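You operate a simulated robot arm through the tools that you are given. There is no shell and no other tool. Be economical: measure what you need, move in short steps, check, and stop when the job is done.

Carry out the task below with a simulated robot arm. There is one attempt and no reset: what you move stays moved.

TASK
Put things in order on the top of the long table. At the end: the purple pot stands where the white pattern card stood; the green pad stands on top of the blue parcel; the white pattern card from the top of the long table stands on top of the grey parcel; the clear jar from the top of the long table is on the white plate; the orange bobbin from the top of the long table stands where the purple pot stood; whatever was shut is shut again. Leave all else as you found it, and nothing knocked over.

It is judged by the outcome, as a careful person would: the job done as asked, and still so three seconds after it is handed in. It fails if anything else is knocked over, pushed out of place, dropped, spilled or broken.

THE ROBOT
A 7-joint arm with a two-finger parallel gripper, fixed in place. Base frame: the origin is at the foot of the arm, x ahead of it, y to its left, z up; the work surface is at about z = 0. Lengths are in mm, angles in rad, forces in N, time in s.
With the tool pointing down near the work surface it reaches from about 220 to 580 mm from the base axis. Its first joint turns from -1.152 to 1.152 rad. Payload 2.5 kg.
The tool frame sits at the grasp point between the pads (the TCP): z along the fingers, y along the line on which they close. The tips reach 23 mm beyond it. The gripper opens to 94 mm. The fingers are 38 mm wide and 10 mm thick; the gripper's body (54 by 96 mm) begins 39 mm behind the TCP.
Orientation is that of the tool frame in the base frame, as [roll, pitch, yaw] about the fixed x, y, z axes, in that order (R = Rz(yaw) Ry(pitch) Rx(roll)). With the fingers straight down and closing along the base's y, the tool's x points along the base's -x, its y along +y and its z along -z.

THE INTERFACE
- The arm moves only by the tool apply_moves. Its argument "increments" is a list of rows, each a list of 2 entries, a list of its own where there are three numbers: the shift along the tool's x, y, z in mm, then the turn, a rotation vector about the tool's x, y, z in rad. In form: [[[dx, dy, dz], [rx, ry, rz]], ...]. A call has 1 to 10 rows; each row is the pose to reach, as a shift and turn from the pose commanded when the call began, along the tool's axes at that moment. "fingers" is the gripper command, from -1 (fully open) to 1 (shut), values between in proportion, set as the call begins (left out, the last holds). Rows are played at 5 a second. More than 50 mm and 0.15 rad between two rows, or a gripper value outside its range, and nothing of the call is played. A pose out of reach is approached as far as the arm can. The call stops where the force on the tool passes 40 N (or 10 N more than at its start, if that is more) or the arm is blocked; 0.2 s more then pass. Each finger travels about 108 mm/s and halts on what it meets, pressing with about 40 N; the grip force reading is that of the motor and also rises with nothing between the fingers. The clock runs only during rows and for 0.2 s after the last one: add rows that repeat a pose to give the fingers time. The reply holds the time, the measured pose of the TCP, the force on the tool along the base axes, the opening and the grip force, in the units named above and with some noise.
- Cameras (640 x 400 px; columns grow to the right, rows downward): "scene" is fixed at [130, -409, 523.6]; the picture's right is [0.78, -0.62, 0.00], its down [-0.43, -0.54, -0.72] and it looks along [0.45, 0.57, -0.69] (base axes); focal length 237 px, centre (320, 200). "wrist" rides on the gripper at [-39, 0, -44] in the tool frame; the picture's right is [0.00, -1.00, 0.00], its down [0.97, 0.00, -0.24] and it looks along [0.24, 0.00, 0.97] (tool axes); focal length 218 px, centre (320, 200).
- grab_frame(camera): a new picture of that camera. The clock stands still meanwhile.
- pixel_to_xyz(camera, pixels): there is no depth. For up to 12 entries [column, row, z] of the newest picture of that camera ("zoom" is the newest enlarged one), the place [x, y] in the base frame at which the ray of that pixel passes the height z, good to about 3 mm, but the place of the scene camera against the robot may be out by one fixed shift of up to 18 mm in any direction. The clock stands still meanwhile.
- enlarge(camera, box): a new picture of the part [left, top, right, bottom] of that camera's present view, enlarged. The clock stands still meanwhile.
- sign_off(): hands the job in; it is judged then, once.

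Go step by step. Measure first, check grasps and placings, and put right what went wrong. The budget is 80 turns and 54 pictures, counting those below and the enlarged ones. Unless the task says otherwise, let go and move clear before handing in, and close with one line.

The tools are called after "Request:" as name(argument=value, ...) on one line, values as JSON. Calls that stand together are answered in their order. apply_moves: Moves the arm, as the interface text tells. Its arguments: {"type":"object","properties":{"increments":{"type":"array"},"fingers":{"type":"number"}},"required":["increments"]} The other tools are called the same way: grab_frame (camera) takes a picture; pixel_to_xyz (camera, pixels) gives the place at which the rays of pixels pass given heights; enlarge (camera, box) takes an enlarged picture of a part of a camera's view; sign_off () hands the job in.

At the start:

```text
t: 0.0
tool_pos: [354.6, 1.2, 349.1]
tcp_rot: [-3.141, 0.0, -3.141]
force: [0.0, 0.5, -0.3]
width: 94.1
finger_force: 0.0
```

scene: 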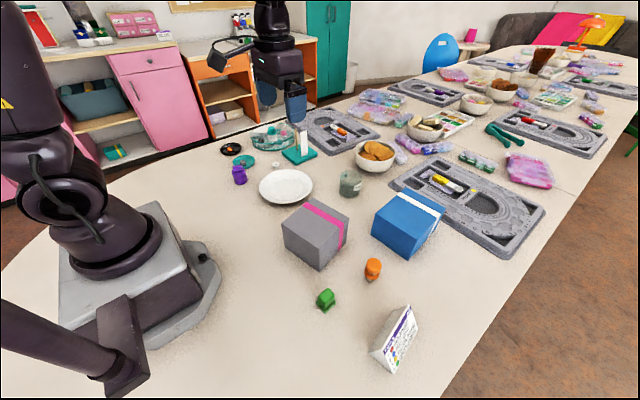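
wrist: 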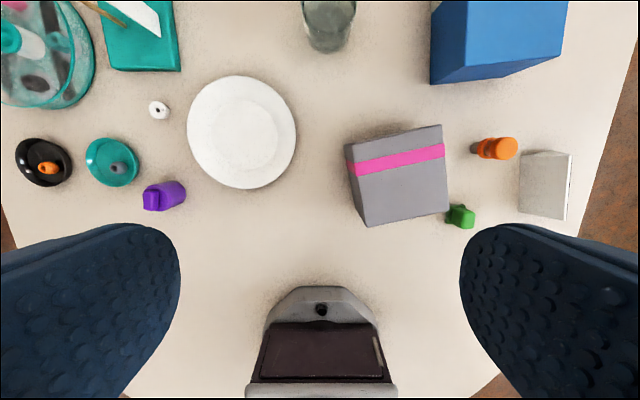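

The pictures show the purple pot near (239,175), the plate (286,187), the jar (350,183), both parcels, the green item (326,299), the bobbin (373,269) and the card (395,340). I'll enlarge the views to measure them.

Request:
enlarge(camera="scene", box=[270, 160, 450, 380])

Request:
enlarge(camera="scene", box=[210, 110, 390, 220])

Request:
enlarge(camera="wrist", box=[320, 0, 640, 240])

Request:
pixel_to_xyz(camera="wrist", pixels=[[164, 196, 0], [242, 132, 0], [461, 218, 0], [495, 148, 0], [545, 187, 0], [330, 45, 0], [187, 132, 10], [296, 132, 10]])

```text
1.82 times, centred on (360, 270) of scene
```

zoom: 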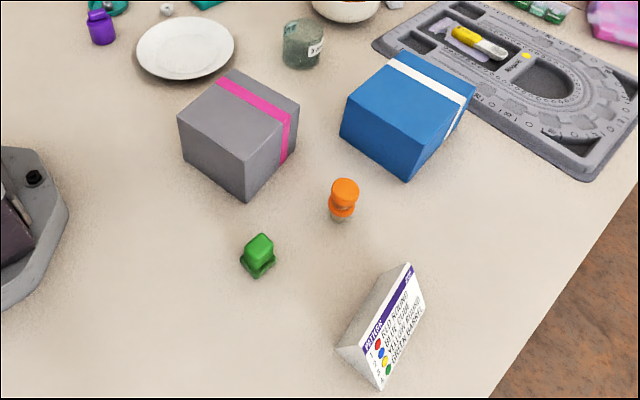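

```text
3.56 times, centred on (300, 165) of scene
```

zoom: 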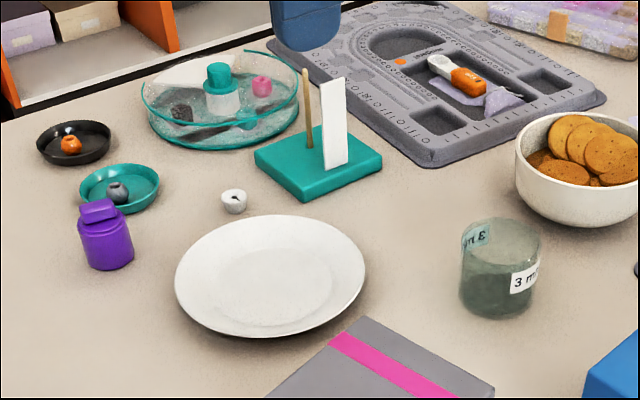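

```text
1.67 times, centred on (480, 120) of wrist
```

zoom: 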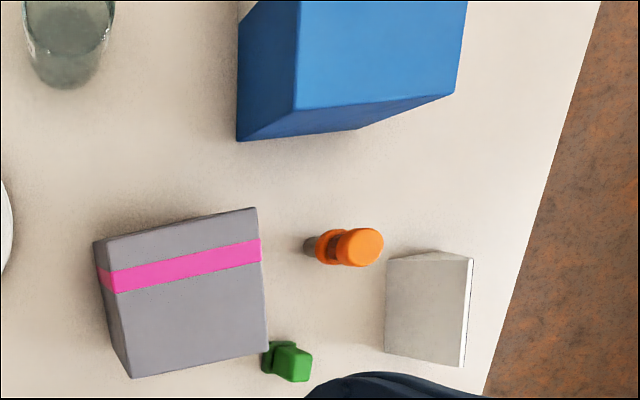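

```text
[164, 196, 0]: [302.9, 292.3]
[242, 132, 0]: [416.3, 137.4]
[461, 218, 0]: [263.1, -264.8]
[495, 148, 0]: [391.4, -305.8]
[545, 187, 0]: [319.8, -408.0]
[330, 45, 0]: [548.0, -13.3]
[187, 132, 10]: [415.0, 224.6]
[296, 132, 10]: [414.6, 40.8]
```

The wrist view gives rough places for the items: card (320,-408), bobbin (391,-306), green (263,-265), pot (303,292). I'll move above the right side for a closer look.

Request:
apply_moves(increments=[[[6, -40, 5], [0, 0, 0]], [[13, -80, 10], [0, 0, 0]], [[20, -120, 20], [0, 0, 0]], [[26, -160, 30], [0, 0, 0]], [[33, -200, 35], [0, 0, 0]], [[40, -240, 40], [0, 0, 0]], [[50, -280, 45], [0, 0, 0]], [[60, -320, 49], [0, 0, 0]], [[60, -320, 49], [0, 0, 0]]], fingers=-1)

Request:
grab_frame(camera="wrist")

```text
t: 2.0
tool_pos: [291.9, -316.5, 298.1]
tcp_rot: [3.141, 0.0, -3.141]
force: [0.8, -1.0, -0.5]
width: 94.0
finger_force: 0.0
```

```text
48 pictures are left
```

wrist: 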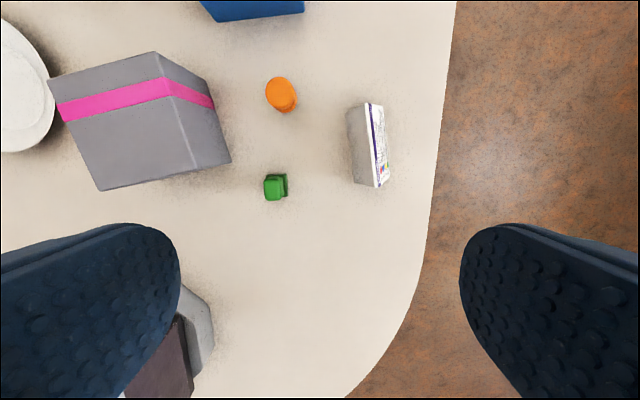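

The card (350-390, 103-187), bobbin (281,95) and green item (275,187) are all clear here. I'll enlarge and measure them.

Request:
enlarge(camera="wrist", box=[240, 50, 420, 210])

Request:
pixel_to_xyz(camera="wrist", pixels=[[350, 180, 0], [347, 110, 0], [388, 187, 0], [388, 105, 0], [280, 93, 40], [275, 187, 20], [100, 190, 0], [232, 163, 0], [49, 80, 80], [155, 52, 80], [193, 172, 80], [100, 190, 80]])

```text
2.50 times, centred on (330, 130) of wrist
```

zoom: 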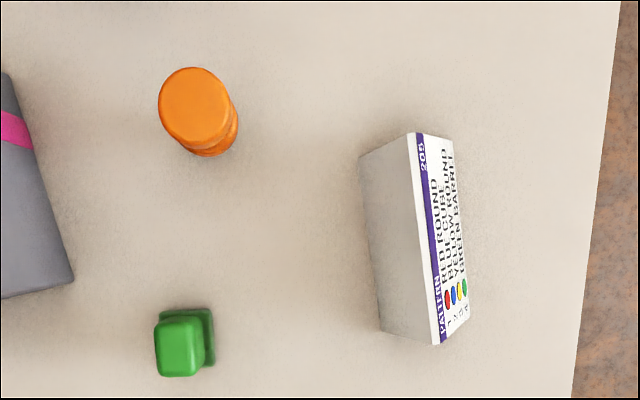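

```text
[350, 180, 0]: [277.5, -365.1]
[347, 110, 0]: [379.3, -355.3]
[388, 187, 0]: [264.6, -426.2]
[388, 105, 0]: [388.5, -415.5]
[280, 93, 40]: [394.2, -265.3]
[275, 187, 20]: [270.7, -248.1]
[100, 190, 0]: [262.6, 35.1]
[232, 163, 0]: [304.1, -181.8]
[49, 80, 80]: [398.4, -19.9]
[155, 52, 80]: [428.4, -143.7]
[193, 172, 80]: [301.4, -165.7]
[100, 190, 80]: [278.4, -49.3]
```

Measured roughly; the card looks like a tent whose height I still need. I'll zoom in on it from the scene camera.

Request:
enlarge(camera="scene", box=[300, 250, 440, 390])

Request:
pixel_to_xyz(camera="wrist", pixels=[[346, 112.8, 0], [354, 182.8, 0], [382.8, 106, 0], [389.2, 178, 0], [366.8, 103, 40], [376.4, 188, 40], [366.8, 103, 60], [376.4, 188, 60], [267, 102, 0], [286, 108, 0], [276, 113, 0], [285, 184, 0]])

```text
2.86 times, centred on (370, 320) of scene
```

zoom: 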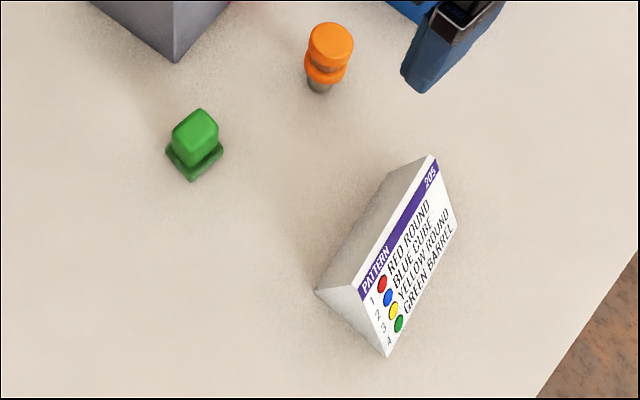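

```text
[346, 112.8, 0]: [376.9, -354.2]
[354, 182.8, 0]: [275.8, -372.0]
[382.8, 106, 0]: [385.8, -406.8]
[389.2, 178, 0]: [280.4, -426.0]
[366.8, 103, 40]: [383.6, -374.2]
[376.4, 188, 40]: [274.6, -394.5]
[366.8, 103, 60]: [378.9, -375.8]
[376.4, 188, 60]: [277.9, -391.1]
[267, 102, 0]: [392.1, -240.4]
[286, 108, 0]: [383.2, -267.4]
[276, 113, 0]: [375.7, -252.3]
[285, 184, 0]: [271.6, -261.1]
```

The card is a tent about 103 mm long and 53 mm wide, with its ridge turned about 0.175 rad, centred near (330,-388) and about 55 mm high. I'll hover over it, turned to match, and check.

Request:
apply_moves(increments=[[[-8, -14, 38], [0, 0, -0.035]], [[-16, -28, 76], [0, 0, -0.07]], [[-24, -42, 114], [0, 0, -0.105]], [[-32, -56, 150], [0, 0, -0.14]], [[-38, -71, 188], [0, 0, -0.175]], [[-38, -71, 188], [0, 0, -0.175]]])

Request:
grab_frame(camera="wrist")

Request:
grab_frame(camera="scene")

```text
t: 3.4
tool_pos: [332.4, -389.6, 113.1]
tcp_rot: [-3.141, 0.001, -2.966]
force: [0.1, 0.0, -0.3]
width: 94.2
finger_force: 0.1
```

```text
45 pictures are left
```

wrist: 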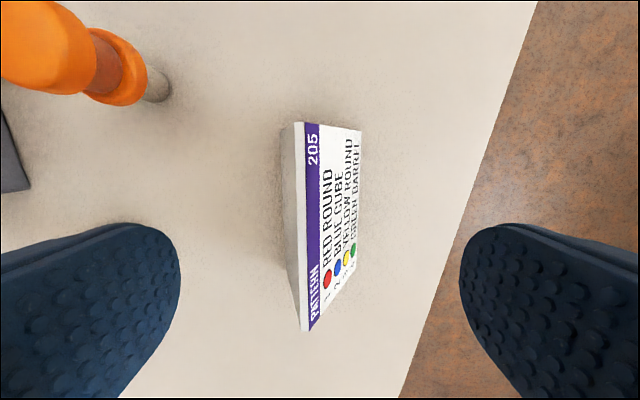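

```text
44 pictures are left
```

scene: 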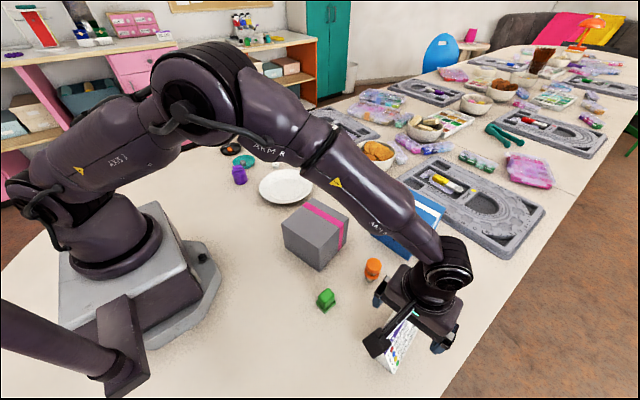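

The ridge (300,122)-(303,330) sits left of the middle between the feet (about cols 282 and 360), so the section may be lopsided. I'll measure it more closely.

Request:
enlarge(camera="wrist", box=[240, 100, 400, 350])

Request:
pixel_to_xyz(camera="wrist", pixels=[[298, 122, 40], [305, 330, 40], [298, 122, 50], [305, 330, 50], [298, 122, 60], [305, 330, 60], [281, 138, 0], [361, 131, 0], [287, 265, 0], [352, 262, 0]])

```text
1.60 times, centred on (320, 225) of wrist
```

zoom: 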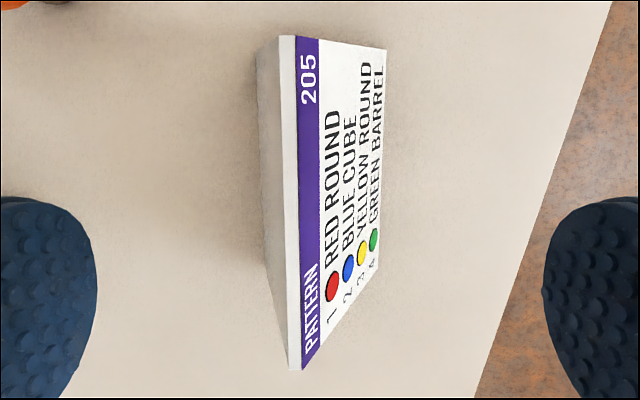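

```text
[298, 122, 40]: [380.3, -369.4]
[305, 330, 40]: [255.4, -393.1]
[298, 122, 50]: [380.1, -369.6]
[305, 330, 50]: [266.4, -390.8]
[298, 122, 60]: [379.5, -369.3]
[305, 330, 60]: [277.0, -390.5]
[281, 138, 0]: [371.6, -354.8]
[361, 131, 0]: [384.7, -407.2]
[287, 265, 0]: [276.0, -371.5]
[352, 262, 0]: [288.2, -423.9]
```

Section found: ridge about 60 mm up at (328,-380), left foot 17 mm away and right foot 35 mm. I'll tilt 0.12 rad to share the wedge evenly and come down around it.

Request:
apply_moves(increments=[[[1, 4, 10], [0.06, 0, 0]], [[2, 7, 20], [0.12, 0, 0]], [[2, 7, 40], [0.12, 0, 0]], [[2, 7, 60], [0.12, 0, 0]], [[2, 7, 70], [0.12, 0, 0]], [[2, 7, 80], [0.12, 0, 0]], [[2, 7, 80], [0.12, 0, 0]]])

Request:
grab_frame(camera="wrist")

```text
t: 5.0
tool_pos: [330.2, -383.1, 33.1]
tcp_rot: [-3.022, 0.0, -2.967]
force: [0.3, -0.1, -0.1]
width: 93.9
finger_force: 0.0
```

```text
42 pictures are left
```

wrist: 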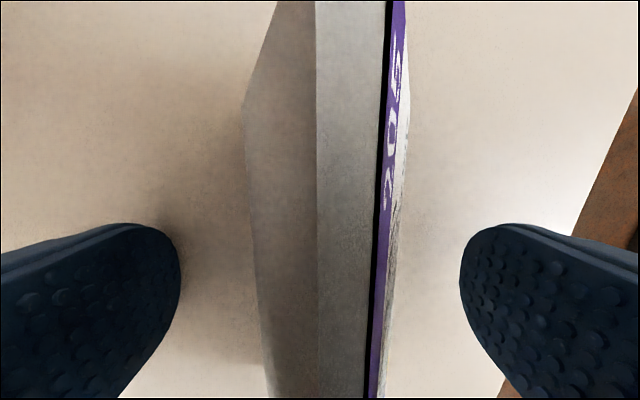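

The card sits between the fingers, with a narrow flat top showing at cols 316-380. Closing now.

Request:
apply_moves(increments=[[[0, 0, 0], [0, 0, 0]], [[0, 0, 0], [0, 0, 0]], [[0, 0, 0], [0, 0, 0]], [[0, 0, 0], [0, 0, 0]]], fingers=1)

Request:
grab_frame(camera="wrist")

```text
t: 6.0
tool_pos: [329.7, -382.9, 31.8]
tcp_rot: [-3.022, 0.0, -2.967]
force: [0.5, -0.3, 0.7]
width: 44.0
finger_force: 40.1
```

```text
41 pictures are left
```

wrist: 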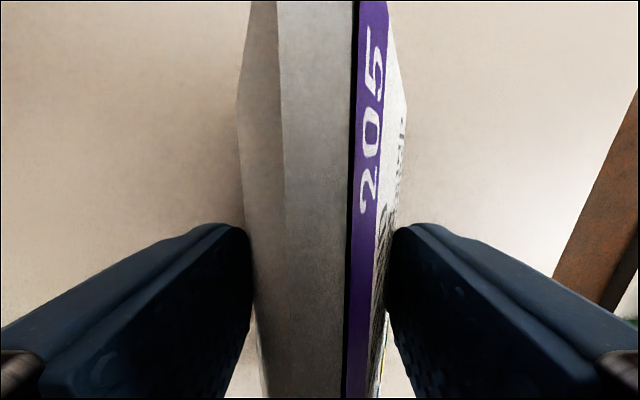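

Gripped at a width of 44 with 40 N. I'll lift straight up a little, undoing the tilt afterwards, and check that it holds.

Request:
apply_moves(increments=[[[0, 1, -10], [0, 0, 0]], [[0, 2, -20], [0, 0, 0]], [[0, 4, -35], [0, 0, 0]], [[0, 4, -35], [0, 0, 0]]])

Request:
grab_frame(camera="scene")

```text
t: 7.0
tool_pos: [329.6, -375.8, 68.1]
tcp_rot: [-3.023, 0.0, -2.967]
force: [0.4, 0.1, 0.6]
width: 43.1
finger_force: 39.7
```

```text
40 pictures are left
```

scene: 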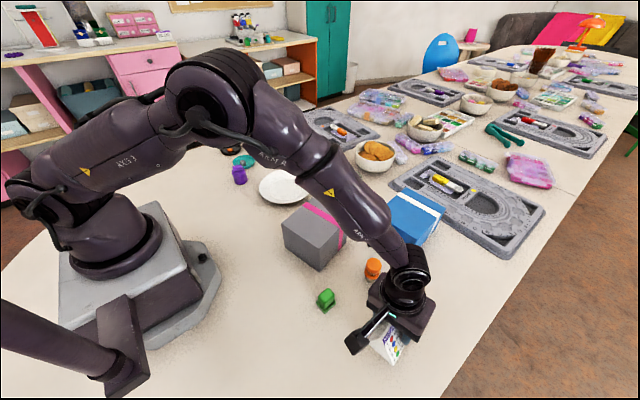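

The card hangs upright in the grip. I'll raise it to about z=170 and bring it over the grey parcel (centre about (350,-110)), keeping the tilt.

Request:
apply_moves(increments=[[[0, -4, -34], [0, 0, 0]], [[0, -8, -68], [0, 0, 0]], [[0, -12, -101], [0, 0, 0]], [[-10, 30, -106], [0, 0, 0]], [[-20, 70, -111], [0, 0, 0]], [[-30, 110, -116], [0, 0, 0]], [[-40, 150, -121], [0, 0, 0]], [[-54, 200, -127], [0, 0, 0]], [[-67, 250, -133], [0, 0, 0]], [[-67, 250, -133], [0, 0, 0]]])

Request:
grab_frame(camera="scene")

Request:
grab_frame(camera="wrist")

```text
refused: row 8 steps farther than a row can; nothing moved
```

```text
39 pictures are left
```

scene: 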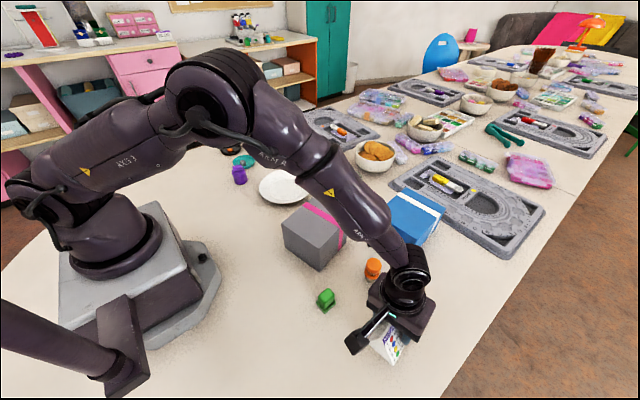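

```text
38 pictures are left
```

wrist: 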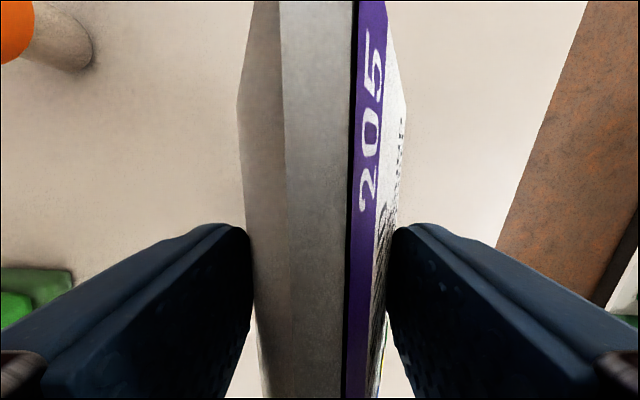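

The move was refused for one row being over the step limit; the grip is unchanged. I'll redo it with smaller steps.

Request:
apply_moves(increments=[[[0, -6, -48], [0, 0, 0]], [[0, -12, -96], [0, 0, 0]], [[-10, 28, -106], [0, 0, 0]], [[-20, 65, -111], [0, 0, 0]], [[-30, 103, -116], [0, 0, 0]], [[-40, 140, -120], [0, 0, 0]], [[-49, 178, -125], [0, 0, 0]], [[-58, 215, -130], [0, 0, 0]], [[-67, 250, -133], [0, 0, 0]], [[-67, 250, -133], [0, 0, 0]]])

Request:
grab_frame(camera="scene")

Request:
grab_frame(camera="wrist")

```text
t: 9.2
tool_pos: [351.3, -106.3, 170.8]
tcp_rot: [-3.022, 0.001, -2.965]
force: [0.9, 0.0, 0.6]
width: 42.7
finger_force: 40.1
```

```text
37 pictures are left
```

scene: 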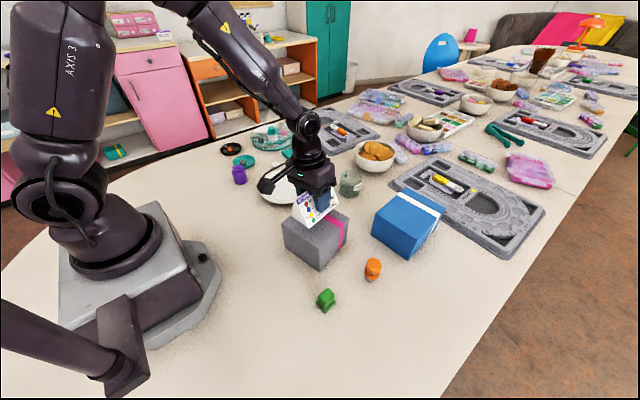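

```text
36 pictures are left
```

wrist: 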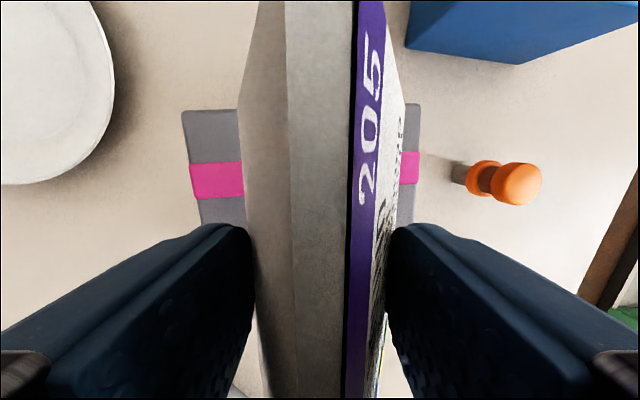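

The card is over the parcel. I'll measure the parcel's visible corners (183,112), (420,103), (200,195), (415,190).

Request:
pixel_to_xyz(camera="wrist", pixels=[[183, 112, 95], [420, 103, 95], [202, 222, 95], [413, 222, 95], [183, 112, 80], [420, 103, 80], [240, 108, 130], [406, 104, 130], [285, 1, 190], [350, 1, 190]])

Request:
enlarge(camera="scene", box=[250, 150, 380, 280])

```text
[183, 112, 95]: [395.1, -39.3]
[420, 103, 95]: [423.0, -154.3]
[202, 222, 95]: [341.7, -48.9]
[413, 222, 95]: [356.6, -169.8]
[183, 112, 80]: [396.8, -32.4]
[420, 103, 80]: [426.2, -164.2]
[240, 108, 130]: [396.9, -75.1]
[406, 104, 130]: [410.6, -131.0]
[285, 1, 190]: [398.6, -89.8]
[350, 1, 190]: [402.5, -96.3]
```

```text
3.08 times, centred on (315, 215) of scene
```

zoom: 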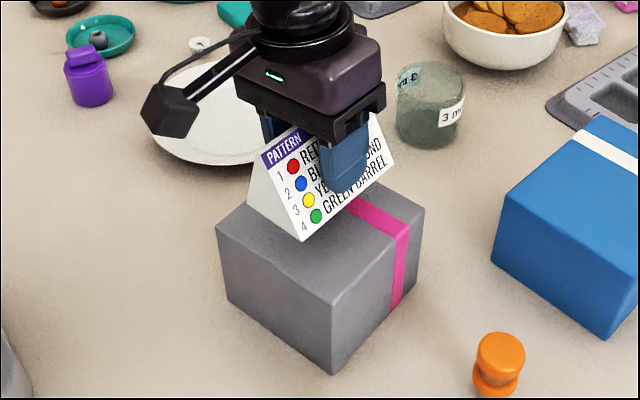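

The parcel's top is at about z=97, centred near (350,-110), and the card's centre is within a few mm of it. Lowering to just above contact.

Request:
apply_moves(increments=[[[2, 1.2, 10], [0, 0, 0]], [[2, 2.4, 20], [0, 0, 0]], [[2, 3.6, 30], [0, 0, 0]], [[2, 4.2, 35], [0, 0, 0]], [[2, 4.4, 37], [0, 0, 0]], [[2, 4.4, 37], [0, 0, 0]]])

Request:
enlarge(camera="scene", box=[250, 150, 380, 280])

```text
t: 10.6
tool_pos: [346.4, -103.0, 133.4]
tcp_rot: [-3.021, 0.001, -2.967]
force: [-3.6, 3.9, 18.3]
width: 41.8
finger_force: 39.8
```

```text
3.08 times, centred on (315, 215) of scene
```

zoom: 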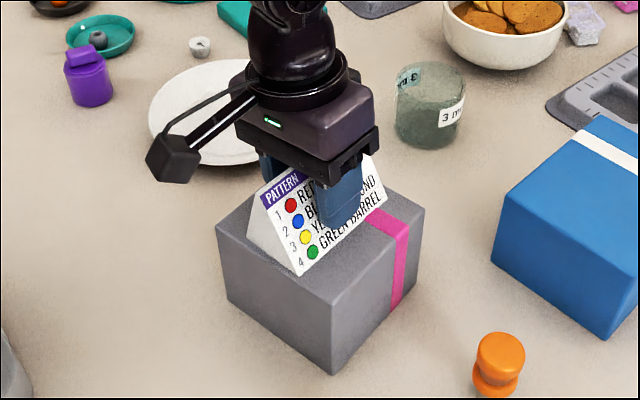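

Contact: 18 N at z=133, so the card rests on the parcel, a touch near its close edge. I'll ease up 2 mm, shift 4 mm forward, settle and release.

Request:
apply_moves(increments=[[[0, -0.3, -2.5], [0, 0, 0]], [[-4, -0.3, -2.5], [0, 0, 0]], [[-4, -0.1, -0.8], [0, 0, 0]], [[-4, -0.1, -0.8], [0, 0, 0]]])

Request:
apply_moves(increments=[[[0, 0, 0], [0, 0, 0]], [[0, 0, 0], [0, 0, 0]], [[0, 0, 0], [0, 0, 0]]], fingers=-0.2)

Request:
apply_moves(increments=[[[0, -1, -10], [0, 0, 0]], [[0, -3, -30], [0, 0, 0]], [[0, -6, -60], [0, 0, 0]], [[0, -10, -100], [-0.06, 0, 0]], [[0, -14, -140], [-0.12, 0, 0]], [[0, -14, -140], [-0.12, 0, 0]]])

Request:
enlarge(camera="scene", box=[250, 150, 380, 280])

```text
t: 11.6
tool_pos: [350.2, -102.4, 133.3]
tcp_rot: [-3.02, 0.001, -2.966]
force: [-8.4, -1.3, 32.5]
width: 41.3
finger_force: 39.6
```

```text
t: 12.4
tool_pos: [350.0, -103.4, 131.5]
tcp_rot: [-3.021, 0.001, -2.968]
force: [-0.8, 0.1, -0.7]
width: 56.5
finger_force: 0.1
```

```text
t: 13.8
tool_pos: [349.8, -100.0, 276.0]
tcp_rot: [3.141, -0.001, -2.967]
force: [-0.1, -0.8, -0.1]
width: 56.2
finger_force: 0.0
```

```text
3.08 times, centred on (315, 215) of scene
```

zoom: 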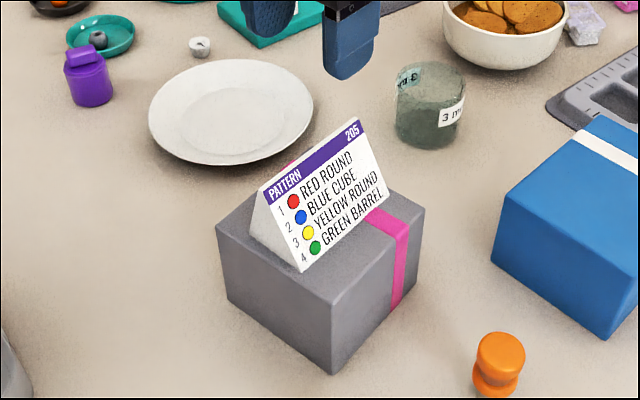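

The card stands squarely on the grey parcel and the parcel hasn't moved. Next, I'll go and look at the purple pot.

Request:
apply_moves(increments=[[[1, 42, 0], [0, 0, 0.02]], [[2, 84, 0], [0, 0, 0.04]], [[3, 126, 0], [0, 0, 0.06]], [[4, 168, 5], [0, 0, 0.08]], [[5, 210, 10], [0, 0, 0.1]], [[6, 252, 18], [0, 0, 0.12]], [[7, 294, 26], [0, 0, 0.14]], [[9, 340, 34], [0, 0, 0.16]], [[11, 385, 40], [0, 0, 0.175]], [[11, 395, 46], [0, 0, 0.175]]], fingers=-1)

Request:
grab_frame(camera="wrist")

```text
t: 16.0
tool_pos: [266.3, 288.7, 225.8]
tcp_rot: [-3.141, 0.0, -3.141]
force: [0.9, -0.1, -0.9]
width: 94.1
finger_force: 0.0
```

```text
32 pictures are left
```

wrist: 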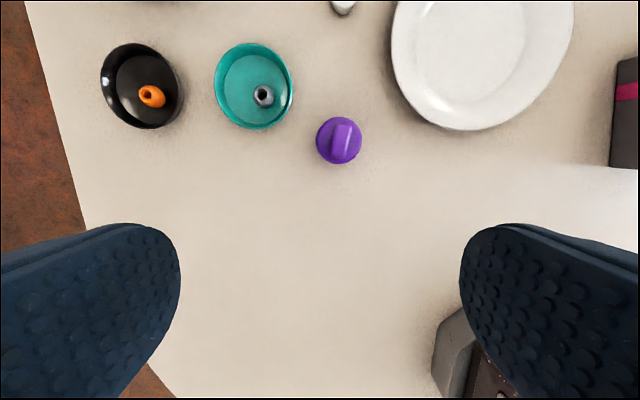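

The pot is at (338,141), close to the teal dish whose rim ends near (290,115). I'll measure it.

Request:
enlarge(camera="wrist", box=[200, 30, 440, 180])

Request:
pixel_to_xyz(camera="wrist", pixels=[[316, 143, 0], [338, 164, 0], [338, 164, 30], [316, 141, 30], [361, 139, 30], [338, 118, 40], [345, 140, 50], [293, 85, 15], [255, 130, 15], [285, 118, 15], [420, 120, 12], [395, 80, 12]])

```text
2.67 times, centred on (320, 105) of wrist
```

zoom: 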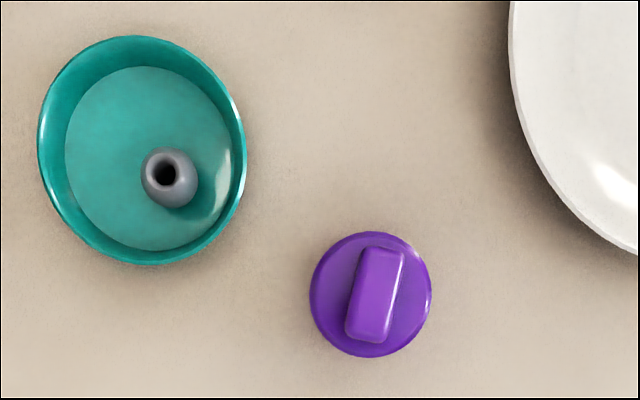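

```text
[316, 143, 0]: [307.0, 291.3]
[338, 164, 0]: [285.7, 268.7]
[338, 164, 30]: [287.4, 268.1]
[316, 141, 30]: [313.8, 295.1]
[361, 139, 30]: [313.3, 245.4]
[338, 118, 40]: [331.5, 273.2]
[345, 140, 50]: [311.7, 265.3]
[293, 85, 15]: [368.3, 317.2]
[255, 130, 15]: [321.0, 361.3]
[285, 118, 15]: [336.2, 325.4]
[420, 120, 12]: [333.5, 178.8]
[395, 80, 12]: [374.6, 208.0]
```

The pot is about 45 mm wide at about (310,270). Closing along y would crowd the teal dish, so I'll turn 0.5 rad and hover over the pot.

Request:
apply_moves(increments=[[[-11, -5, 20], [0, 0, -0.125]], [[-22, -9, 40], [0, 0, -0.25]], [[-33, -14, 65], [0, 0, -0.375]], [[-43.7, -18.7, 90], [0, 0, -0.5]], [[-43.7, -18.7, 90], [0, 0, -0.5]]], fingers=-0.6)

Request:
grab_frame(camera="wrist")

Request:
enlarge(camera="scene", box=[200, 110, 320, 220])

```text
t: 17.2
tool_pos: [312.9, 268.7, 137.1]
tcp_rot: [-3.141, 0.001, -2.641]
force: [-0.8, 0.9, -0.3]
width: 75.2
finger_force: 0.0
```

```text
30 pictures are left
```

wrist: 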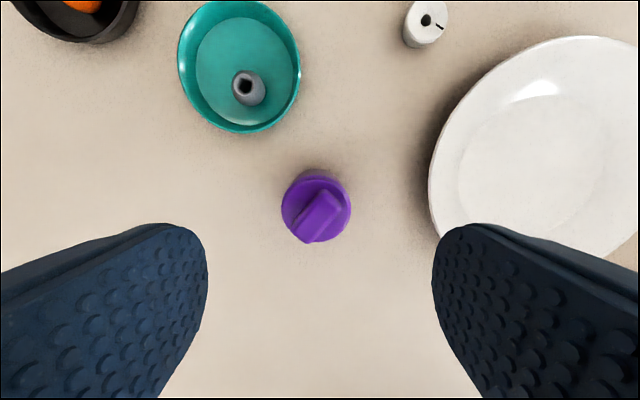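

```text
3.64 times, centred on (260, 165) of scene
```

zoom: 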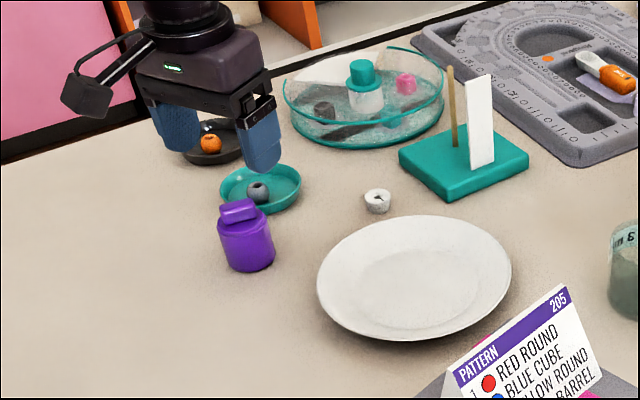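

The pot's shoulder disc is at (316,208), with its foot showing at row 170. I'll fix the axis with rays.

Request:
pixel_to_xyz(camera="wrist", pixels=[[316, 208, 35], [316, 208, 45], [319, 170, 0], [281, 208, 40], [351, 208, 40], [321, 206, 55], [316, 208, 25]])

```text
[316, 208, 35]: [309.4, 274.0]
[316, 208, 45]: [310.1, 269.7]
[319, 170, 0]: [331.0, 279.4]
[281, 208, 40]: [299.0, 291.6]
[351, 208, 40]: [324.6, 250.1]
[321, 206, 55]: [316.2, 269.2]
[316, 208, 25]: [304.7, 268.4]
```

The pot axis is at about (311,269.5), within 2 mm of the TCP. Descending to z=28 and gripping.

Request:
apply_moves(increments=[[[1, 1.5, 35], [0, 0, 0]], [[1, 1.5, 65], [0, 0, 0]], [[1, 1.5, 85], [0, 0, 0]], [[1, 1.5, 100], [0, 0, 0]], [[1, 1.5, 109], [0, 0, 0]], [[1, 1.5, 109], [0, 0, 0]]])

Request:
apply_moves(increments=[[[0, 0, 0], [0, 0, 0]], [[0, 0, 0], [0, 0, 0]], [[0, 0, 0], [0, 0, 0]]], fingers=1)

Request:
apply_moves(increments=[[[0, 0, -20], [0, 0, 0]], [[0, 0, -50], [0, 0, 0]], [[0, 0, -50], [0, 0, 0]]])

Request:
enlarge(camera="scene", box=[200, 110, 320, 220])

```text
t: 18.6
tool_pos: [312.9, 270.5, 27.9]
tcp_rot: [-3.141, 0.0, -2.642]
force: [0.8, 0.1, -0.4]
width: 75.3
finger_force: 0.1
```

```text
t: 19.4
tool_pos: [313.8, 269.9, 27.1]
tcp_rot: [3.141, -0.001, -2.643]
force: [0.2, -0.1, -0.3]
width: 45.2
finger_force: 40.1
```

```text
t: 20.2
tool_pos: [312.9, 269.5, 77.8]
tcp_rot: [3.141, -0.001, -2.643]
force: [-0.8, 0.0, -1.3]
width: 45.2
finger_force: 40.4
```

```text
3.64 times, centred on (260, 165) of scene
```

zoom: 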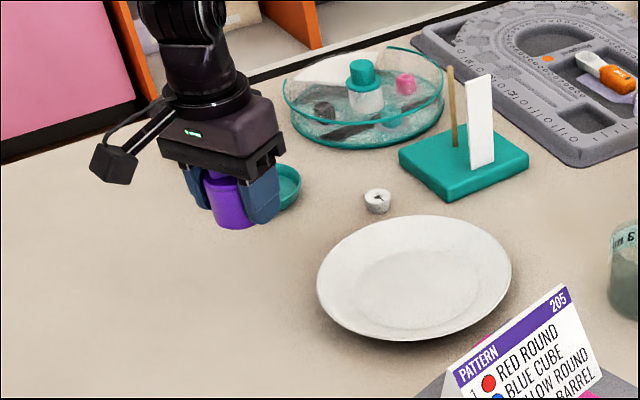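

Pot held at width 45.2 and lifted clean. I'll raise it high and carry it over to the card's old spot in two legs.

Request:
apply_moves(increments=[[[0, 0, -46], [0, 0, 0]], [[0, 0, -92], [0, 0, 0]], [[0, 0, -138], [0, 0, 0]], [[0, 0, -182], [0, 0, 0]], [[21.6, -39.5, -182], [0, 0, 0]], [[43.2, -79, -182], [0, 0, 0]], [[64.8, -118.5, -182], [0, 0, 0]], [[86.4, -158, -182], [0, 0, 0]], [[108, -197.5, -182], [0, 0, 0]], [[129.6, -237, -182], [0, 0, 0]]])

Request:
apply_moves(increments=[[[21.6, -39.5, 0], [0, 0, 0.06]], [[43.2, -79, 0], [0, 0, 0.12]], [[64.8, -118.5, 0], [0, 0, 0.18]], [[86.4, -158, 0], [0, 0, 0.24]], [[108, -197.5, 0], [0, 0, 0.3]], [[129.6, -237, 0], [0, 0, 0.36]], [[151.2, -276.5, 0], [0, 0, 0.42]], [[160, -320, 0], [0, 0, 0.5]], [[171.6, -349.5, 0], [0, 0, 0.5]], [[171.6, -349.5, 0], [0, 0, 0.5]]])

```text
t: 22.4
tool_pos: [314.5, -1.2, 260.7]
tcp_rot: [3.141, -0.001, -2.64]
force: [-0.1, 0.2, -0.1]
width: 45.2
finger_force: 40.2
```

```text
t: 24.6
tool_pos: [329.8, -389.5, 259.7]
tcp_rot: [-3.141, 0.0, -3.141]
force: [-1.0, -0.2, -1.6]
width: 45.1
finger_force: 40.3
```

I'm above the card's old spot (329.8,-389.5). Descending to the grip height.

Request:
apply_moves(increments=[[[0, 0, 45], [0, 0, 0]], [[0, 0, 90], [0, 0, 0]], [[0, 0, 135], [0, 0, 0]], [[0, 0, 175], [0, 0, 0]], [[0, 0, 205], [0, 0, 0]], [[0, 0, 220], [0, 0, 0]], [[0, 0, 228], [0, 0, 0]], [[0, 0, 231], [0, 0, 0]], [[0, 0, 231], [0, 0, 0]]])

Request:
enlarge(camera="scene", box=[300, 250, 440, 390])

```text
t: 26.6
tool_pos: [329.1, -392.3, 28.0]
tcp_rot: [-3.142, 0.001, -3.141]
force: [0.4, 0.0, -1.0]
width: 45.1
finger_force: 39.9
```

```text
2.86 times, centred on (370, 320) of scene
```

zoom: 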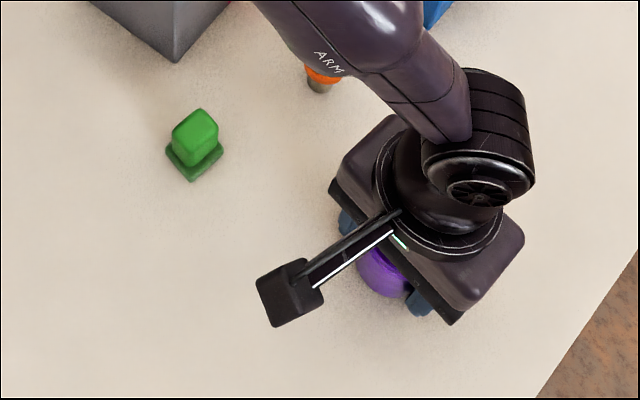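

The TCP is back at the grip height. I'll lower a last 1 mm, let go and rise straight up.

Request:
apply_moves(increments=[[[0, 1.5, 0.5], [0, 0, 0]], [[0, 1.5, 1], [0, 0, 0]]])

Request:
apply_moves(increments=[[[0, 0, 0], [0, 0, 0]], [[0, 0, 0], [0, 0, 0]]], fingers=-0.4)

Request:
apply_moves(increments=[[[0, 0, -20], [0, 0, 0]], [[0, 0, -60], [0, 0, 0]], [[5, 20, -105], [0, 0, 0]], [[10, 60, -130], [0, 0, 0]], [[15, 105, -150], [0, 0, 0]], [[20, 130, -160], [0, 0, 0]], [[20, 130, -160], [0, 0, 0]]])

Request:
grab_frame(camera="wrist")

```text
t: 27.2
tool_pos: [328.1, -391.2, 28.2]
tcp_rot: [-3.141, 0.0, -3.141]
force: [0.2, 0.3, -0.7]
width: 44.9
finger_force: 40.0
```

```text
t: 27.8
tool_pos: [328.5, -387.8, 28.1]
tcp_rot: [3.141, 0.0, -3.14]
force: [0.1, 0.4, -0.1]
width: 65.7
finger_force: 0.0
```

```text
t: 29.4
tool_pos: [311.2, -256.8, 188.6]
tcp_rot: [-3.141, 0.0, -3.141]
force: [-0.4, -0.7, 0.4]
width: 65.9
finger_force: 0.0
```

```text
26 pictures are left
```

wrist: 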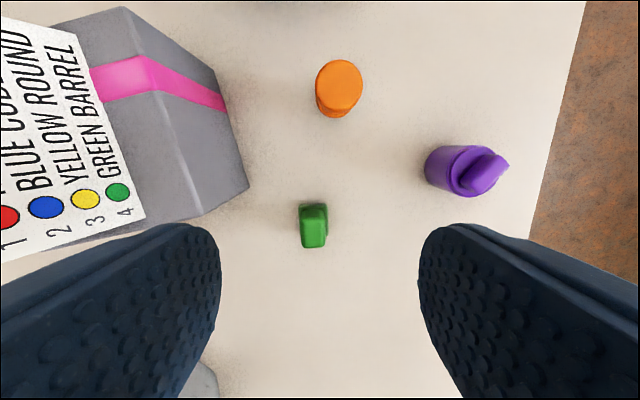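

The pot stands upright at the card's spot. Now I'll measure the bobbin (339,87) and the green pad (313,225).

Request:
enlarge(camera="wrist", box=[260, 40, 420, 260])

Request:
pixel_to_xyz(camera="wrist", pixels=[[340, 83, 40], [340, 83, 50], [340, 83, 60], [335, 118, 0], [313, 228, 30], [313, 228, 40], [328, 210, 5], [300, 212, 5]])

```text
1.82 times, centred on (340, 150) of wrist
```

zoom: 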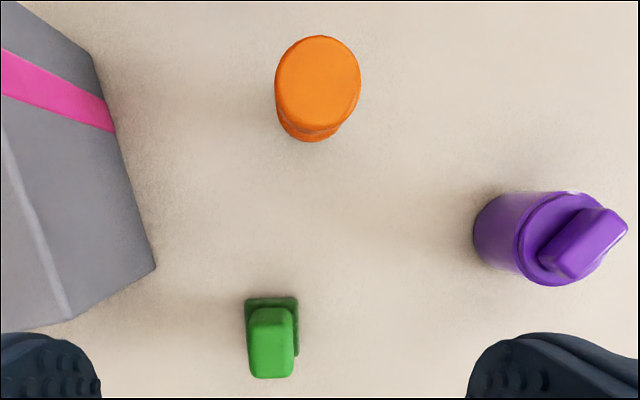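

```text
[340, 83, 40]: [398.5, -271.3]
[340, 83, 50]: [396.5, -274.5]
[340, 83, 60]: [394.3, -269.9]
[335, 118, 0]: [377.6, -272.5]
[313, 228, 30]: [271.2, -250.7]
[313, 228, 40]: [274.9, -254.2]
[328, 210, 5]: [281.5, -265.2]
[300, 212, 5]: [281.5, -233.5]
```

I'll hover over the bobbin to find its axis and profile.

Request:
apply_moves(increments=[[[-40, -6, 20], [0, 0, 0]], [[-81, -14, 40], [0, 0, 0]], [[-81, -14, 65], [0, 0, 0]], [[-81, -14, 65], [0, 0, 0]]])

Request:
grab_frame(camera="wrist")

Request:
enlarge(camera="scene", box=[340, 230, 440, 310])

```text
t: 30.4
tool_pos: [394.5, -273.1, 122.1]
tcp_rot: [-3.141, 0.001, -3.141]
force: [-0.8, 0.3, -0.2]
width: 65.6
finger_force: 0.2
```

```text
24 pictures are left
```

wrist: 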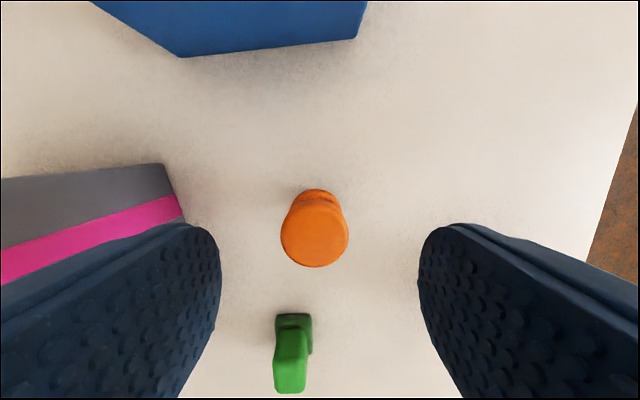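

```text
5.00 times, centred on (390, 270) of scene
```

zoom: 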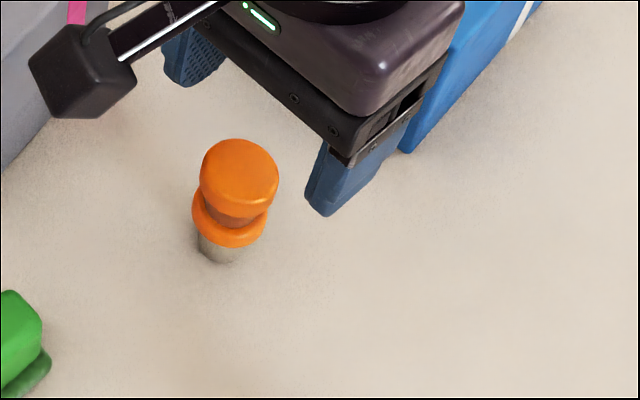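

The bobbin has a top disc at (314,231), a lower flange near (318,209) and a greyish foot. I'll solve for heights.

Request:
pixel_to_xyz(camera="wrist", pixels=[[314, 231, 50], [314, 231, 60], [314, 231, 70], [317, 189, 10], [317, 189, 20], [317, 189, 30], [281, 231, 60], [348, 231, 60], [314, 267, 60], [293, 320, 5]])

Request:
enlarge(camera="wrist", box=[250, 170, 390, 400])

```text
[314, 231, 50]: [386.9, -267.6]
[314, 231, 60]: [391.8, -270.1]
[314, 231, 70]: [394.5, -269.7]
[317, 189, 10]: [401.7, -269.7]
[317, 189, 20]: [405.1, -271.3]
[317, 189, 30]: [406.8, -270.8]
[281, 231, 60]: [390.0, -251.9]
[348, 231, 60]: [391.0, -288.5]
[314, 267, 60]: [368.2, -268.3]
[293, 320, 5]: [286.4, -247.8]
```

```text
1.74 times, centred on (320, 285) of wrist
```

zoom: 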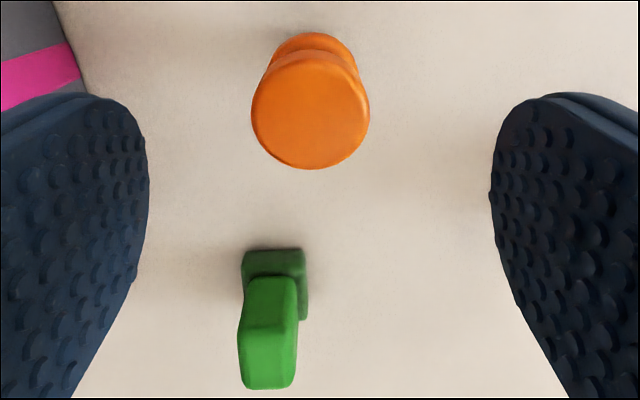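

The bobbin is about 62 mm tall with its axis at about (391,-270). Descending to TCP z=32 so the pads span both flanges, then gripping.

Request:
apply_moves(increments=[[[3, 3, 30], [0, 0, 0]], [[3, 3, 60], [0, 0, 0]], [[3, 3, 80], [0, 0, 0]], [[3, 3, 90], [0, 0, 0]], [[3, 3, 90], [0, 0, 0]]])

Request:
apply_moves(increments=[[[0, 0, 0], [0, 0, 0]], [[0, 0, 0], [0, 0, 0]], [[0, 0, 0], [0, 0, 0]]], fingers=1)

Request:
grab_frame(camera="wrist")

```text
t: 31.6
tool_pos: [385.7, -268.5, 31.4]
tcp_rot: [-3.14, -0.001, -3.14]
force: [0.3, -0.1, -0.2]
width: 65.8
finger_force: 0.1
```

```text
t: 32.4
tool_pos: [387.0, -269.3, 32.0]
tcp_rot: [3.141, 0.0, -3.141]
force: [-0.3, -0.5, 0.7]
width: 32.5
finger_force: 40.2
```

```text
21 pictures are left
```

wrist: 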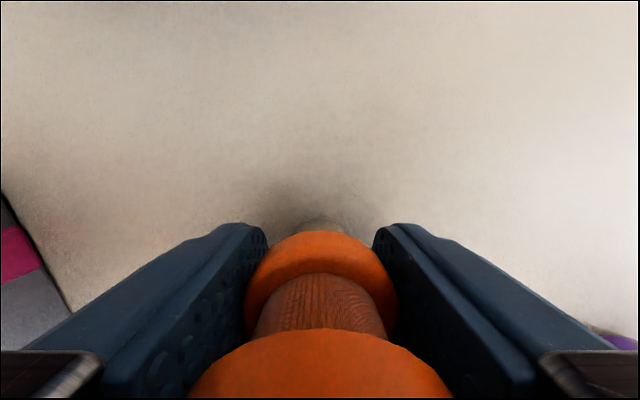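

Gripped at width 32.5. I'll lift it and carry it toward the pot's old spot.

Request:
apply_moves(increments=[[[0, 0, -45], [0, 0, 0]], [[0, 0, -90], [0, 0, 0]], [[0, 0, -135], [0, 0, 0]], [[0, 0, -180], [0, 0, 0]], [[0, 0, -225], [0, 0, 0]], [[10, 45, -228], [0, 0, 0]], [[20, 90, -228], [0, 0, 0]], [[30, 135, -228], [0, 0, 0]], [[40, 180, -228], [0, 0, 0]], [[50, 225, -228], [0, 0, 0]]])

Request:
apply_moves(increments=[[[4, 45, 0], [0, 0, 0]], [[8, 90, 0], [0, 0, 0]], [[12, 135, 0], [0, 0, 0]], [[16, 180, 0], [0, 0, 0]], [[20, 225, 0], [0, 0, 0]], [[25, 270, 0], [0, 0, 0]], [[29.5, 313, 30], [0, 0, 0]], [[29.5, 313, 75], [0, 0, 0]], [[29.5, 313, 120], [0, 0, 0]], [[29.5, 313, 120], [0, 0, 0]]])

Request:
enlarge(camera="scene", box=[180, 100, 340, 220])

```text
t: 34.6
tool_pos: [334.8, -45.4, 263.2]
tcp_rot: [3.141, 0.0, 3.14]
force: [0.4, 0.5, -0.5]
width: 32.7
finger_force: 40.2
```

```text
refused: row 7 steps farther than a row can; nothing moved
```

```text
3.33 times, centred on (260, 160) of scene
```

zoom: 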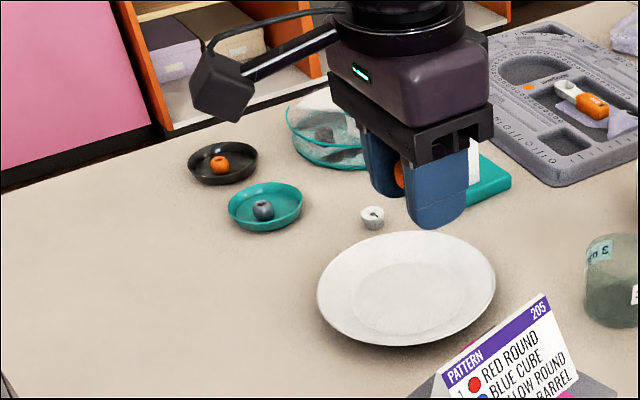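

The bobbin is carried fine; the second leg was refused for step size. Redoing it with smaller steps.

Request:
apply_moves(increments=[[[4, 45, 0], [0, 0, 0]], [[8, 90, 0], [0, 0, 0]], [[12, 135, 0], [0, 0, 0]], [[16, 180, 0], [0, 0, 0]], [[20, 225, 0], [0, 0, 0]], [[24, 270, 0], [0, 0, 0]], [[27.5, 314, 10], [0, 0, 0]], [[27.5, 314, 58], [0, 0, 0]], [[27.5, 314, 106], [0, 0, 0]], [[27.5, 314, 145], [0, 0, 0]]])

Request:
apply_moves(increments=[[[0, 0, 30], [0, 0, 0]], [[0, 0, 55], [0, 0, 0]], [[0, 0, 70], [0, 0, 0]], [[0, 0, 78], [0, 0, 0]], [[0, 0, 82], [0, 0, 0]], [[0, 0, 82], [0, 0, 0]]])

Request:
enlarge(camera="scene", box=[180, 100, 340, 220])

```text
t: 36.8
tool_pos: [310.1, 267.5, 116.0]
tcp_rot: [3.14, 0.002, -3.141]
force: [0.1, 0.3, -0.6]
width: 32.6
finger_force: 39.9
```

```text
t: 38.2
tool_pos: [310.7, 268.1, 33.5]
tcp_rot: [-3.141, 0.0, -3.141]
force: [1.0, 0.8, -1.5]
width: 32.5
finger_force: 40.2
```

```text
3.33 times, centred on (260, 160) of scene
```

zoom: 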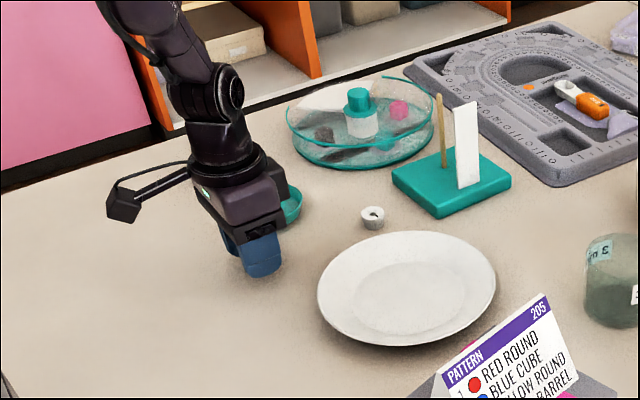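

z is 33.5 against 32 at the grip. I'll trim 3 mm back in x, lower 1.5 mm, release and rise.

Request:
apply_moves(increments=[[[3, 1, 0], [0, 0, 0]], [[3, 1, 1], [0, 0, 0]], [[3, 1, 1.6], [0, 0, 0]], [[3, 1, 1.6], [0, 0, 0]]])

Request:
apply_moves(increments=[[[0, 0, 0], [0, 0, 0]], [[0, 0, 0], [0, 0, 0]]], fingers=-0.1)

Request:
apply_moves(increments=[[[0, 0, -20], [0, 0, 0]], [[0, 0, -60], [0, 0, 0]], [[0, 0, -105], [0, 0, 0]], [[0, 0, -150], [0, 0, 0]], [[0, 0, -195], [0, 0, 0]], [[0, 0, -230], [0, 0, 0]], [[0, 0, -230], [0, 0, 0]]])

Request:
enlarge(camera="scene", box=[180, 100, 340, 220])

```text
t: 39.2
tool_pos: [307.8, 270.2, 32.8]
tcp_rot: [3.141, 0.002, -3.141]
force: [-0.1, -0.3, -0.5]
width: 32.5
finger_force: 39.8
```

```text
t: 39.8
tool_pos: [307.0, 269.2, 32.2]
tcp_rot: [3.141, 0.0, 3.14]
force: [-1.0, 0.0, -0.2]
width: 51.4
finger_force: 0.1
```

```text
t: 41.4
tool_pos: [306.5, 269.3, 261.9]
tcp_rot: [3.139, 0.001, -3.142]
force: [-0.4, 0.9, 0.0]
width: 52.0
finger_force: 0.1
```

```text
3.33 times, centred on (260, 160) of scene
```

zoom: 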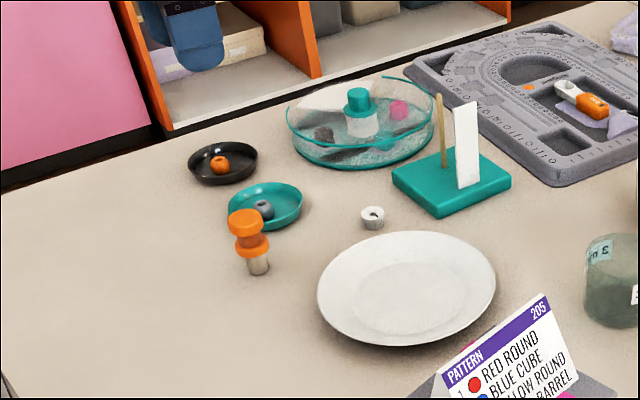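

The bobbin stands in the pot's place. Next is the jar: I'll move to view it and the plate.

Request:
apply_moves(increments=[[[-15, -40, 0], [0, 0, 0]], [[-30, -80, 0], [0, 0, 0]], [[-45, -120, 0], [0, 0, 0]], [[-60, -160, 0], [0, 0, 0]], [[-80, -200, 0], [0, 0, 0]], [[-100, -235, 0], [0, 0, 0]], [[-123, -265, 0], [0, 0, 0]], [[-123, -265, 0], [0, 0, 0]]], fingers=-1)

Request:
grab_frame(camera="wrist")

```text
t: 43.2
tool_pos: [429.5, 6.0, 262.6]
tcp_rot: [3.141, 0.0, 3.141]
force: [-0.6, 0.1, -0.9]
width: 94.1
finger_force: 0.1
```

```text
17 pictures are left
```

wrist: 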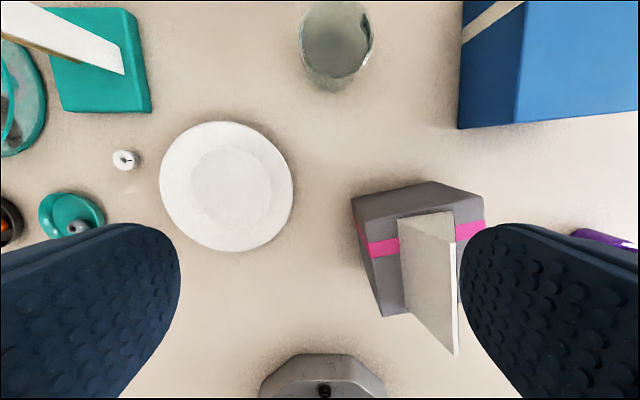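

The jar is at about (336,45) and the plate at (227,186). I'll measure both.

Request:
enlarge(camera="wrist", box=[260, 0, 420, 110])

Request:
pixel_to_xyz(camera="wrist", pixels=[[336, 92, 0], [303, 60, 0], [367, 60, 0], [300, 35, 70], [372, 35, 70], [159, 186, 12], [294, 186, 12], [230, 121, 12], [227, 251, 12], [227, 190, 4]])

```text
3.64 times, centred on (340, 55) of wrist
```

zoom: 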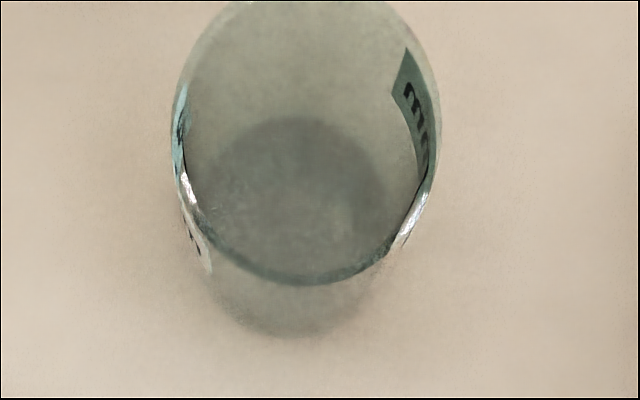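

```text
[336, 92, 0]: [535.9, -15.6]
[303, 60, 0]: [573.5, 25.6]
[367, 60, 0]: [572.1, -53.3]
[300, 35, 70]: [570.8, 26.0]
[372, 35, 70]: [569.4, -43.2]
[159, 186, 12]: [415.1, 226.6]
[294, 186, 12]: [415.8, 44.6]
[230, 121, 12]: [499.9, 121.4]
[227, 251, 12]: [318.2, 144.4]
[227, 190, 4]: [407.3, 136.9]
```

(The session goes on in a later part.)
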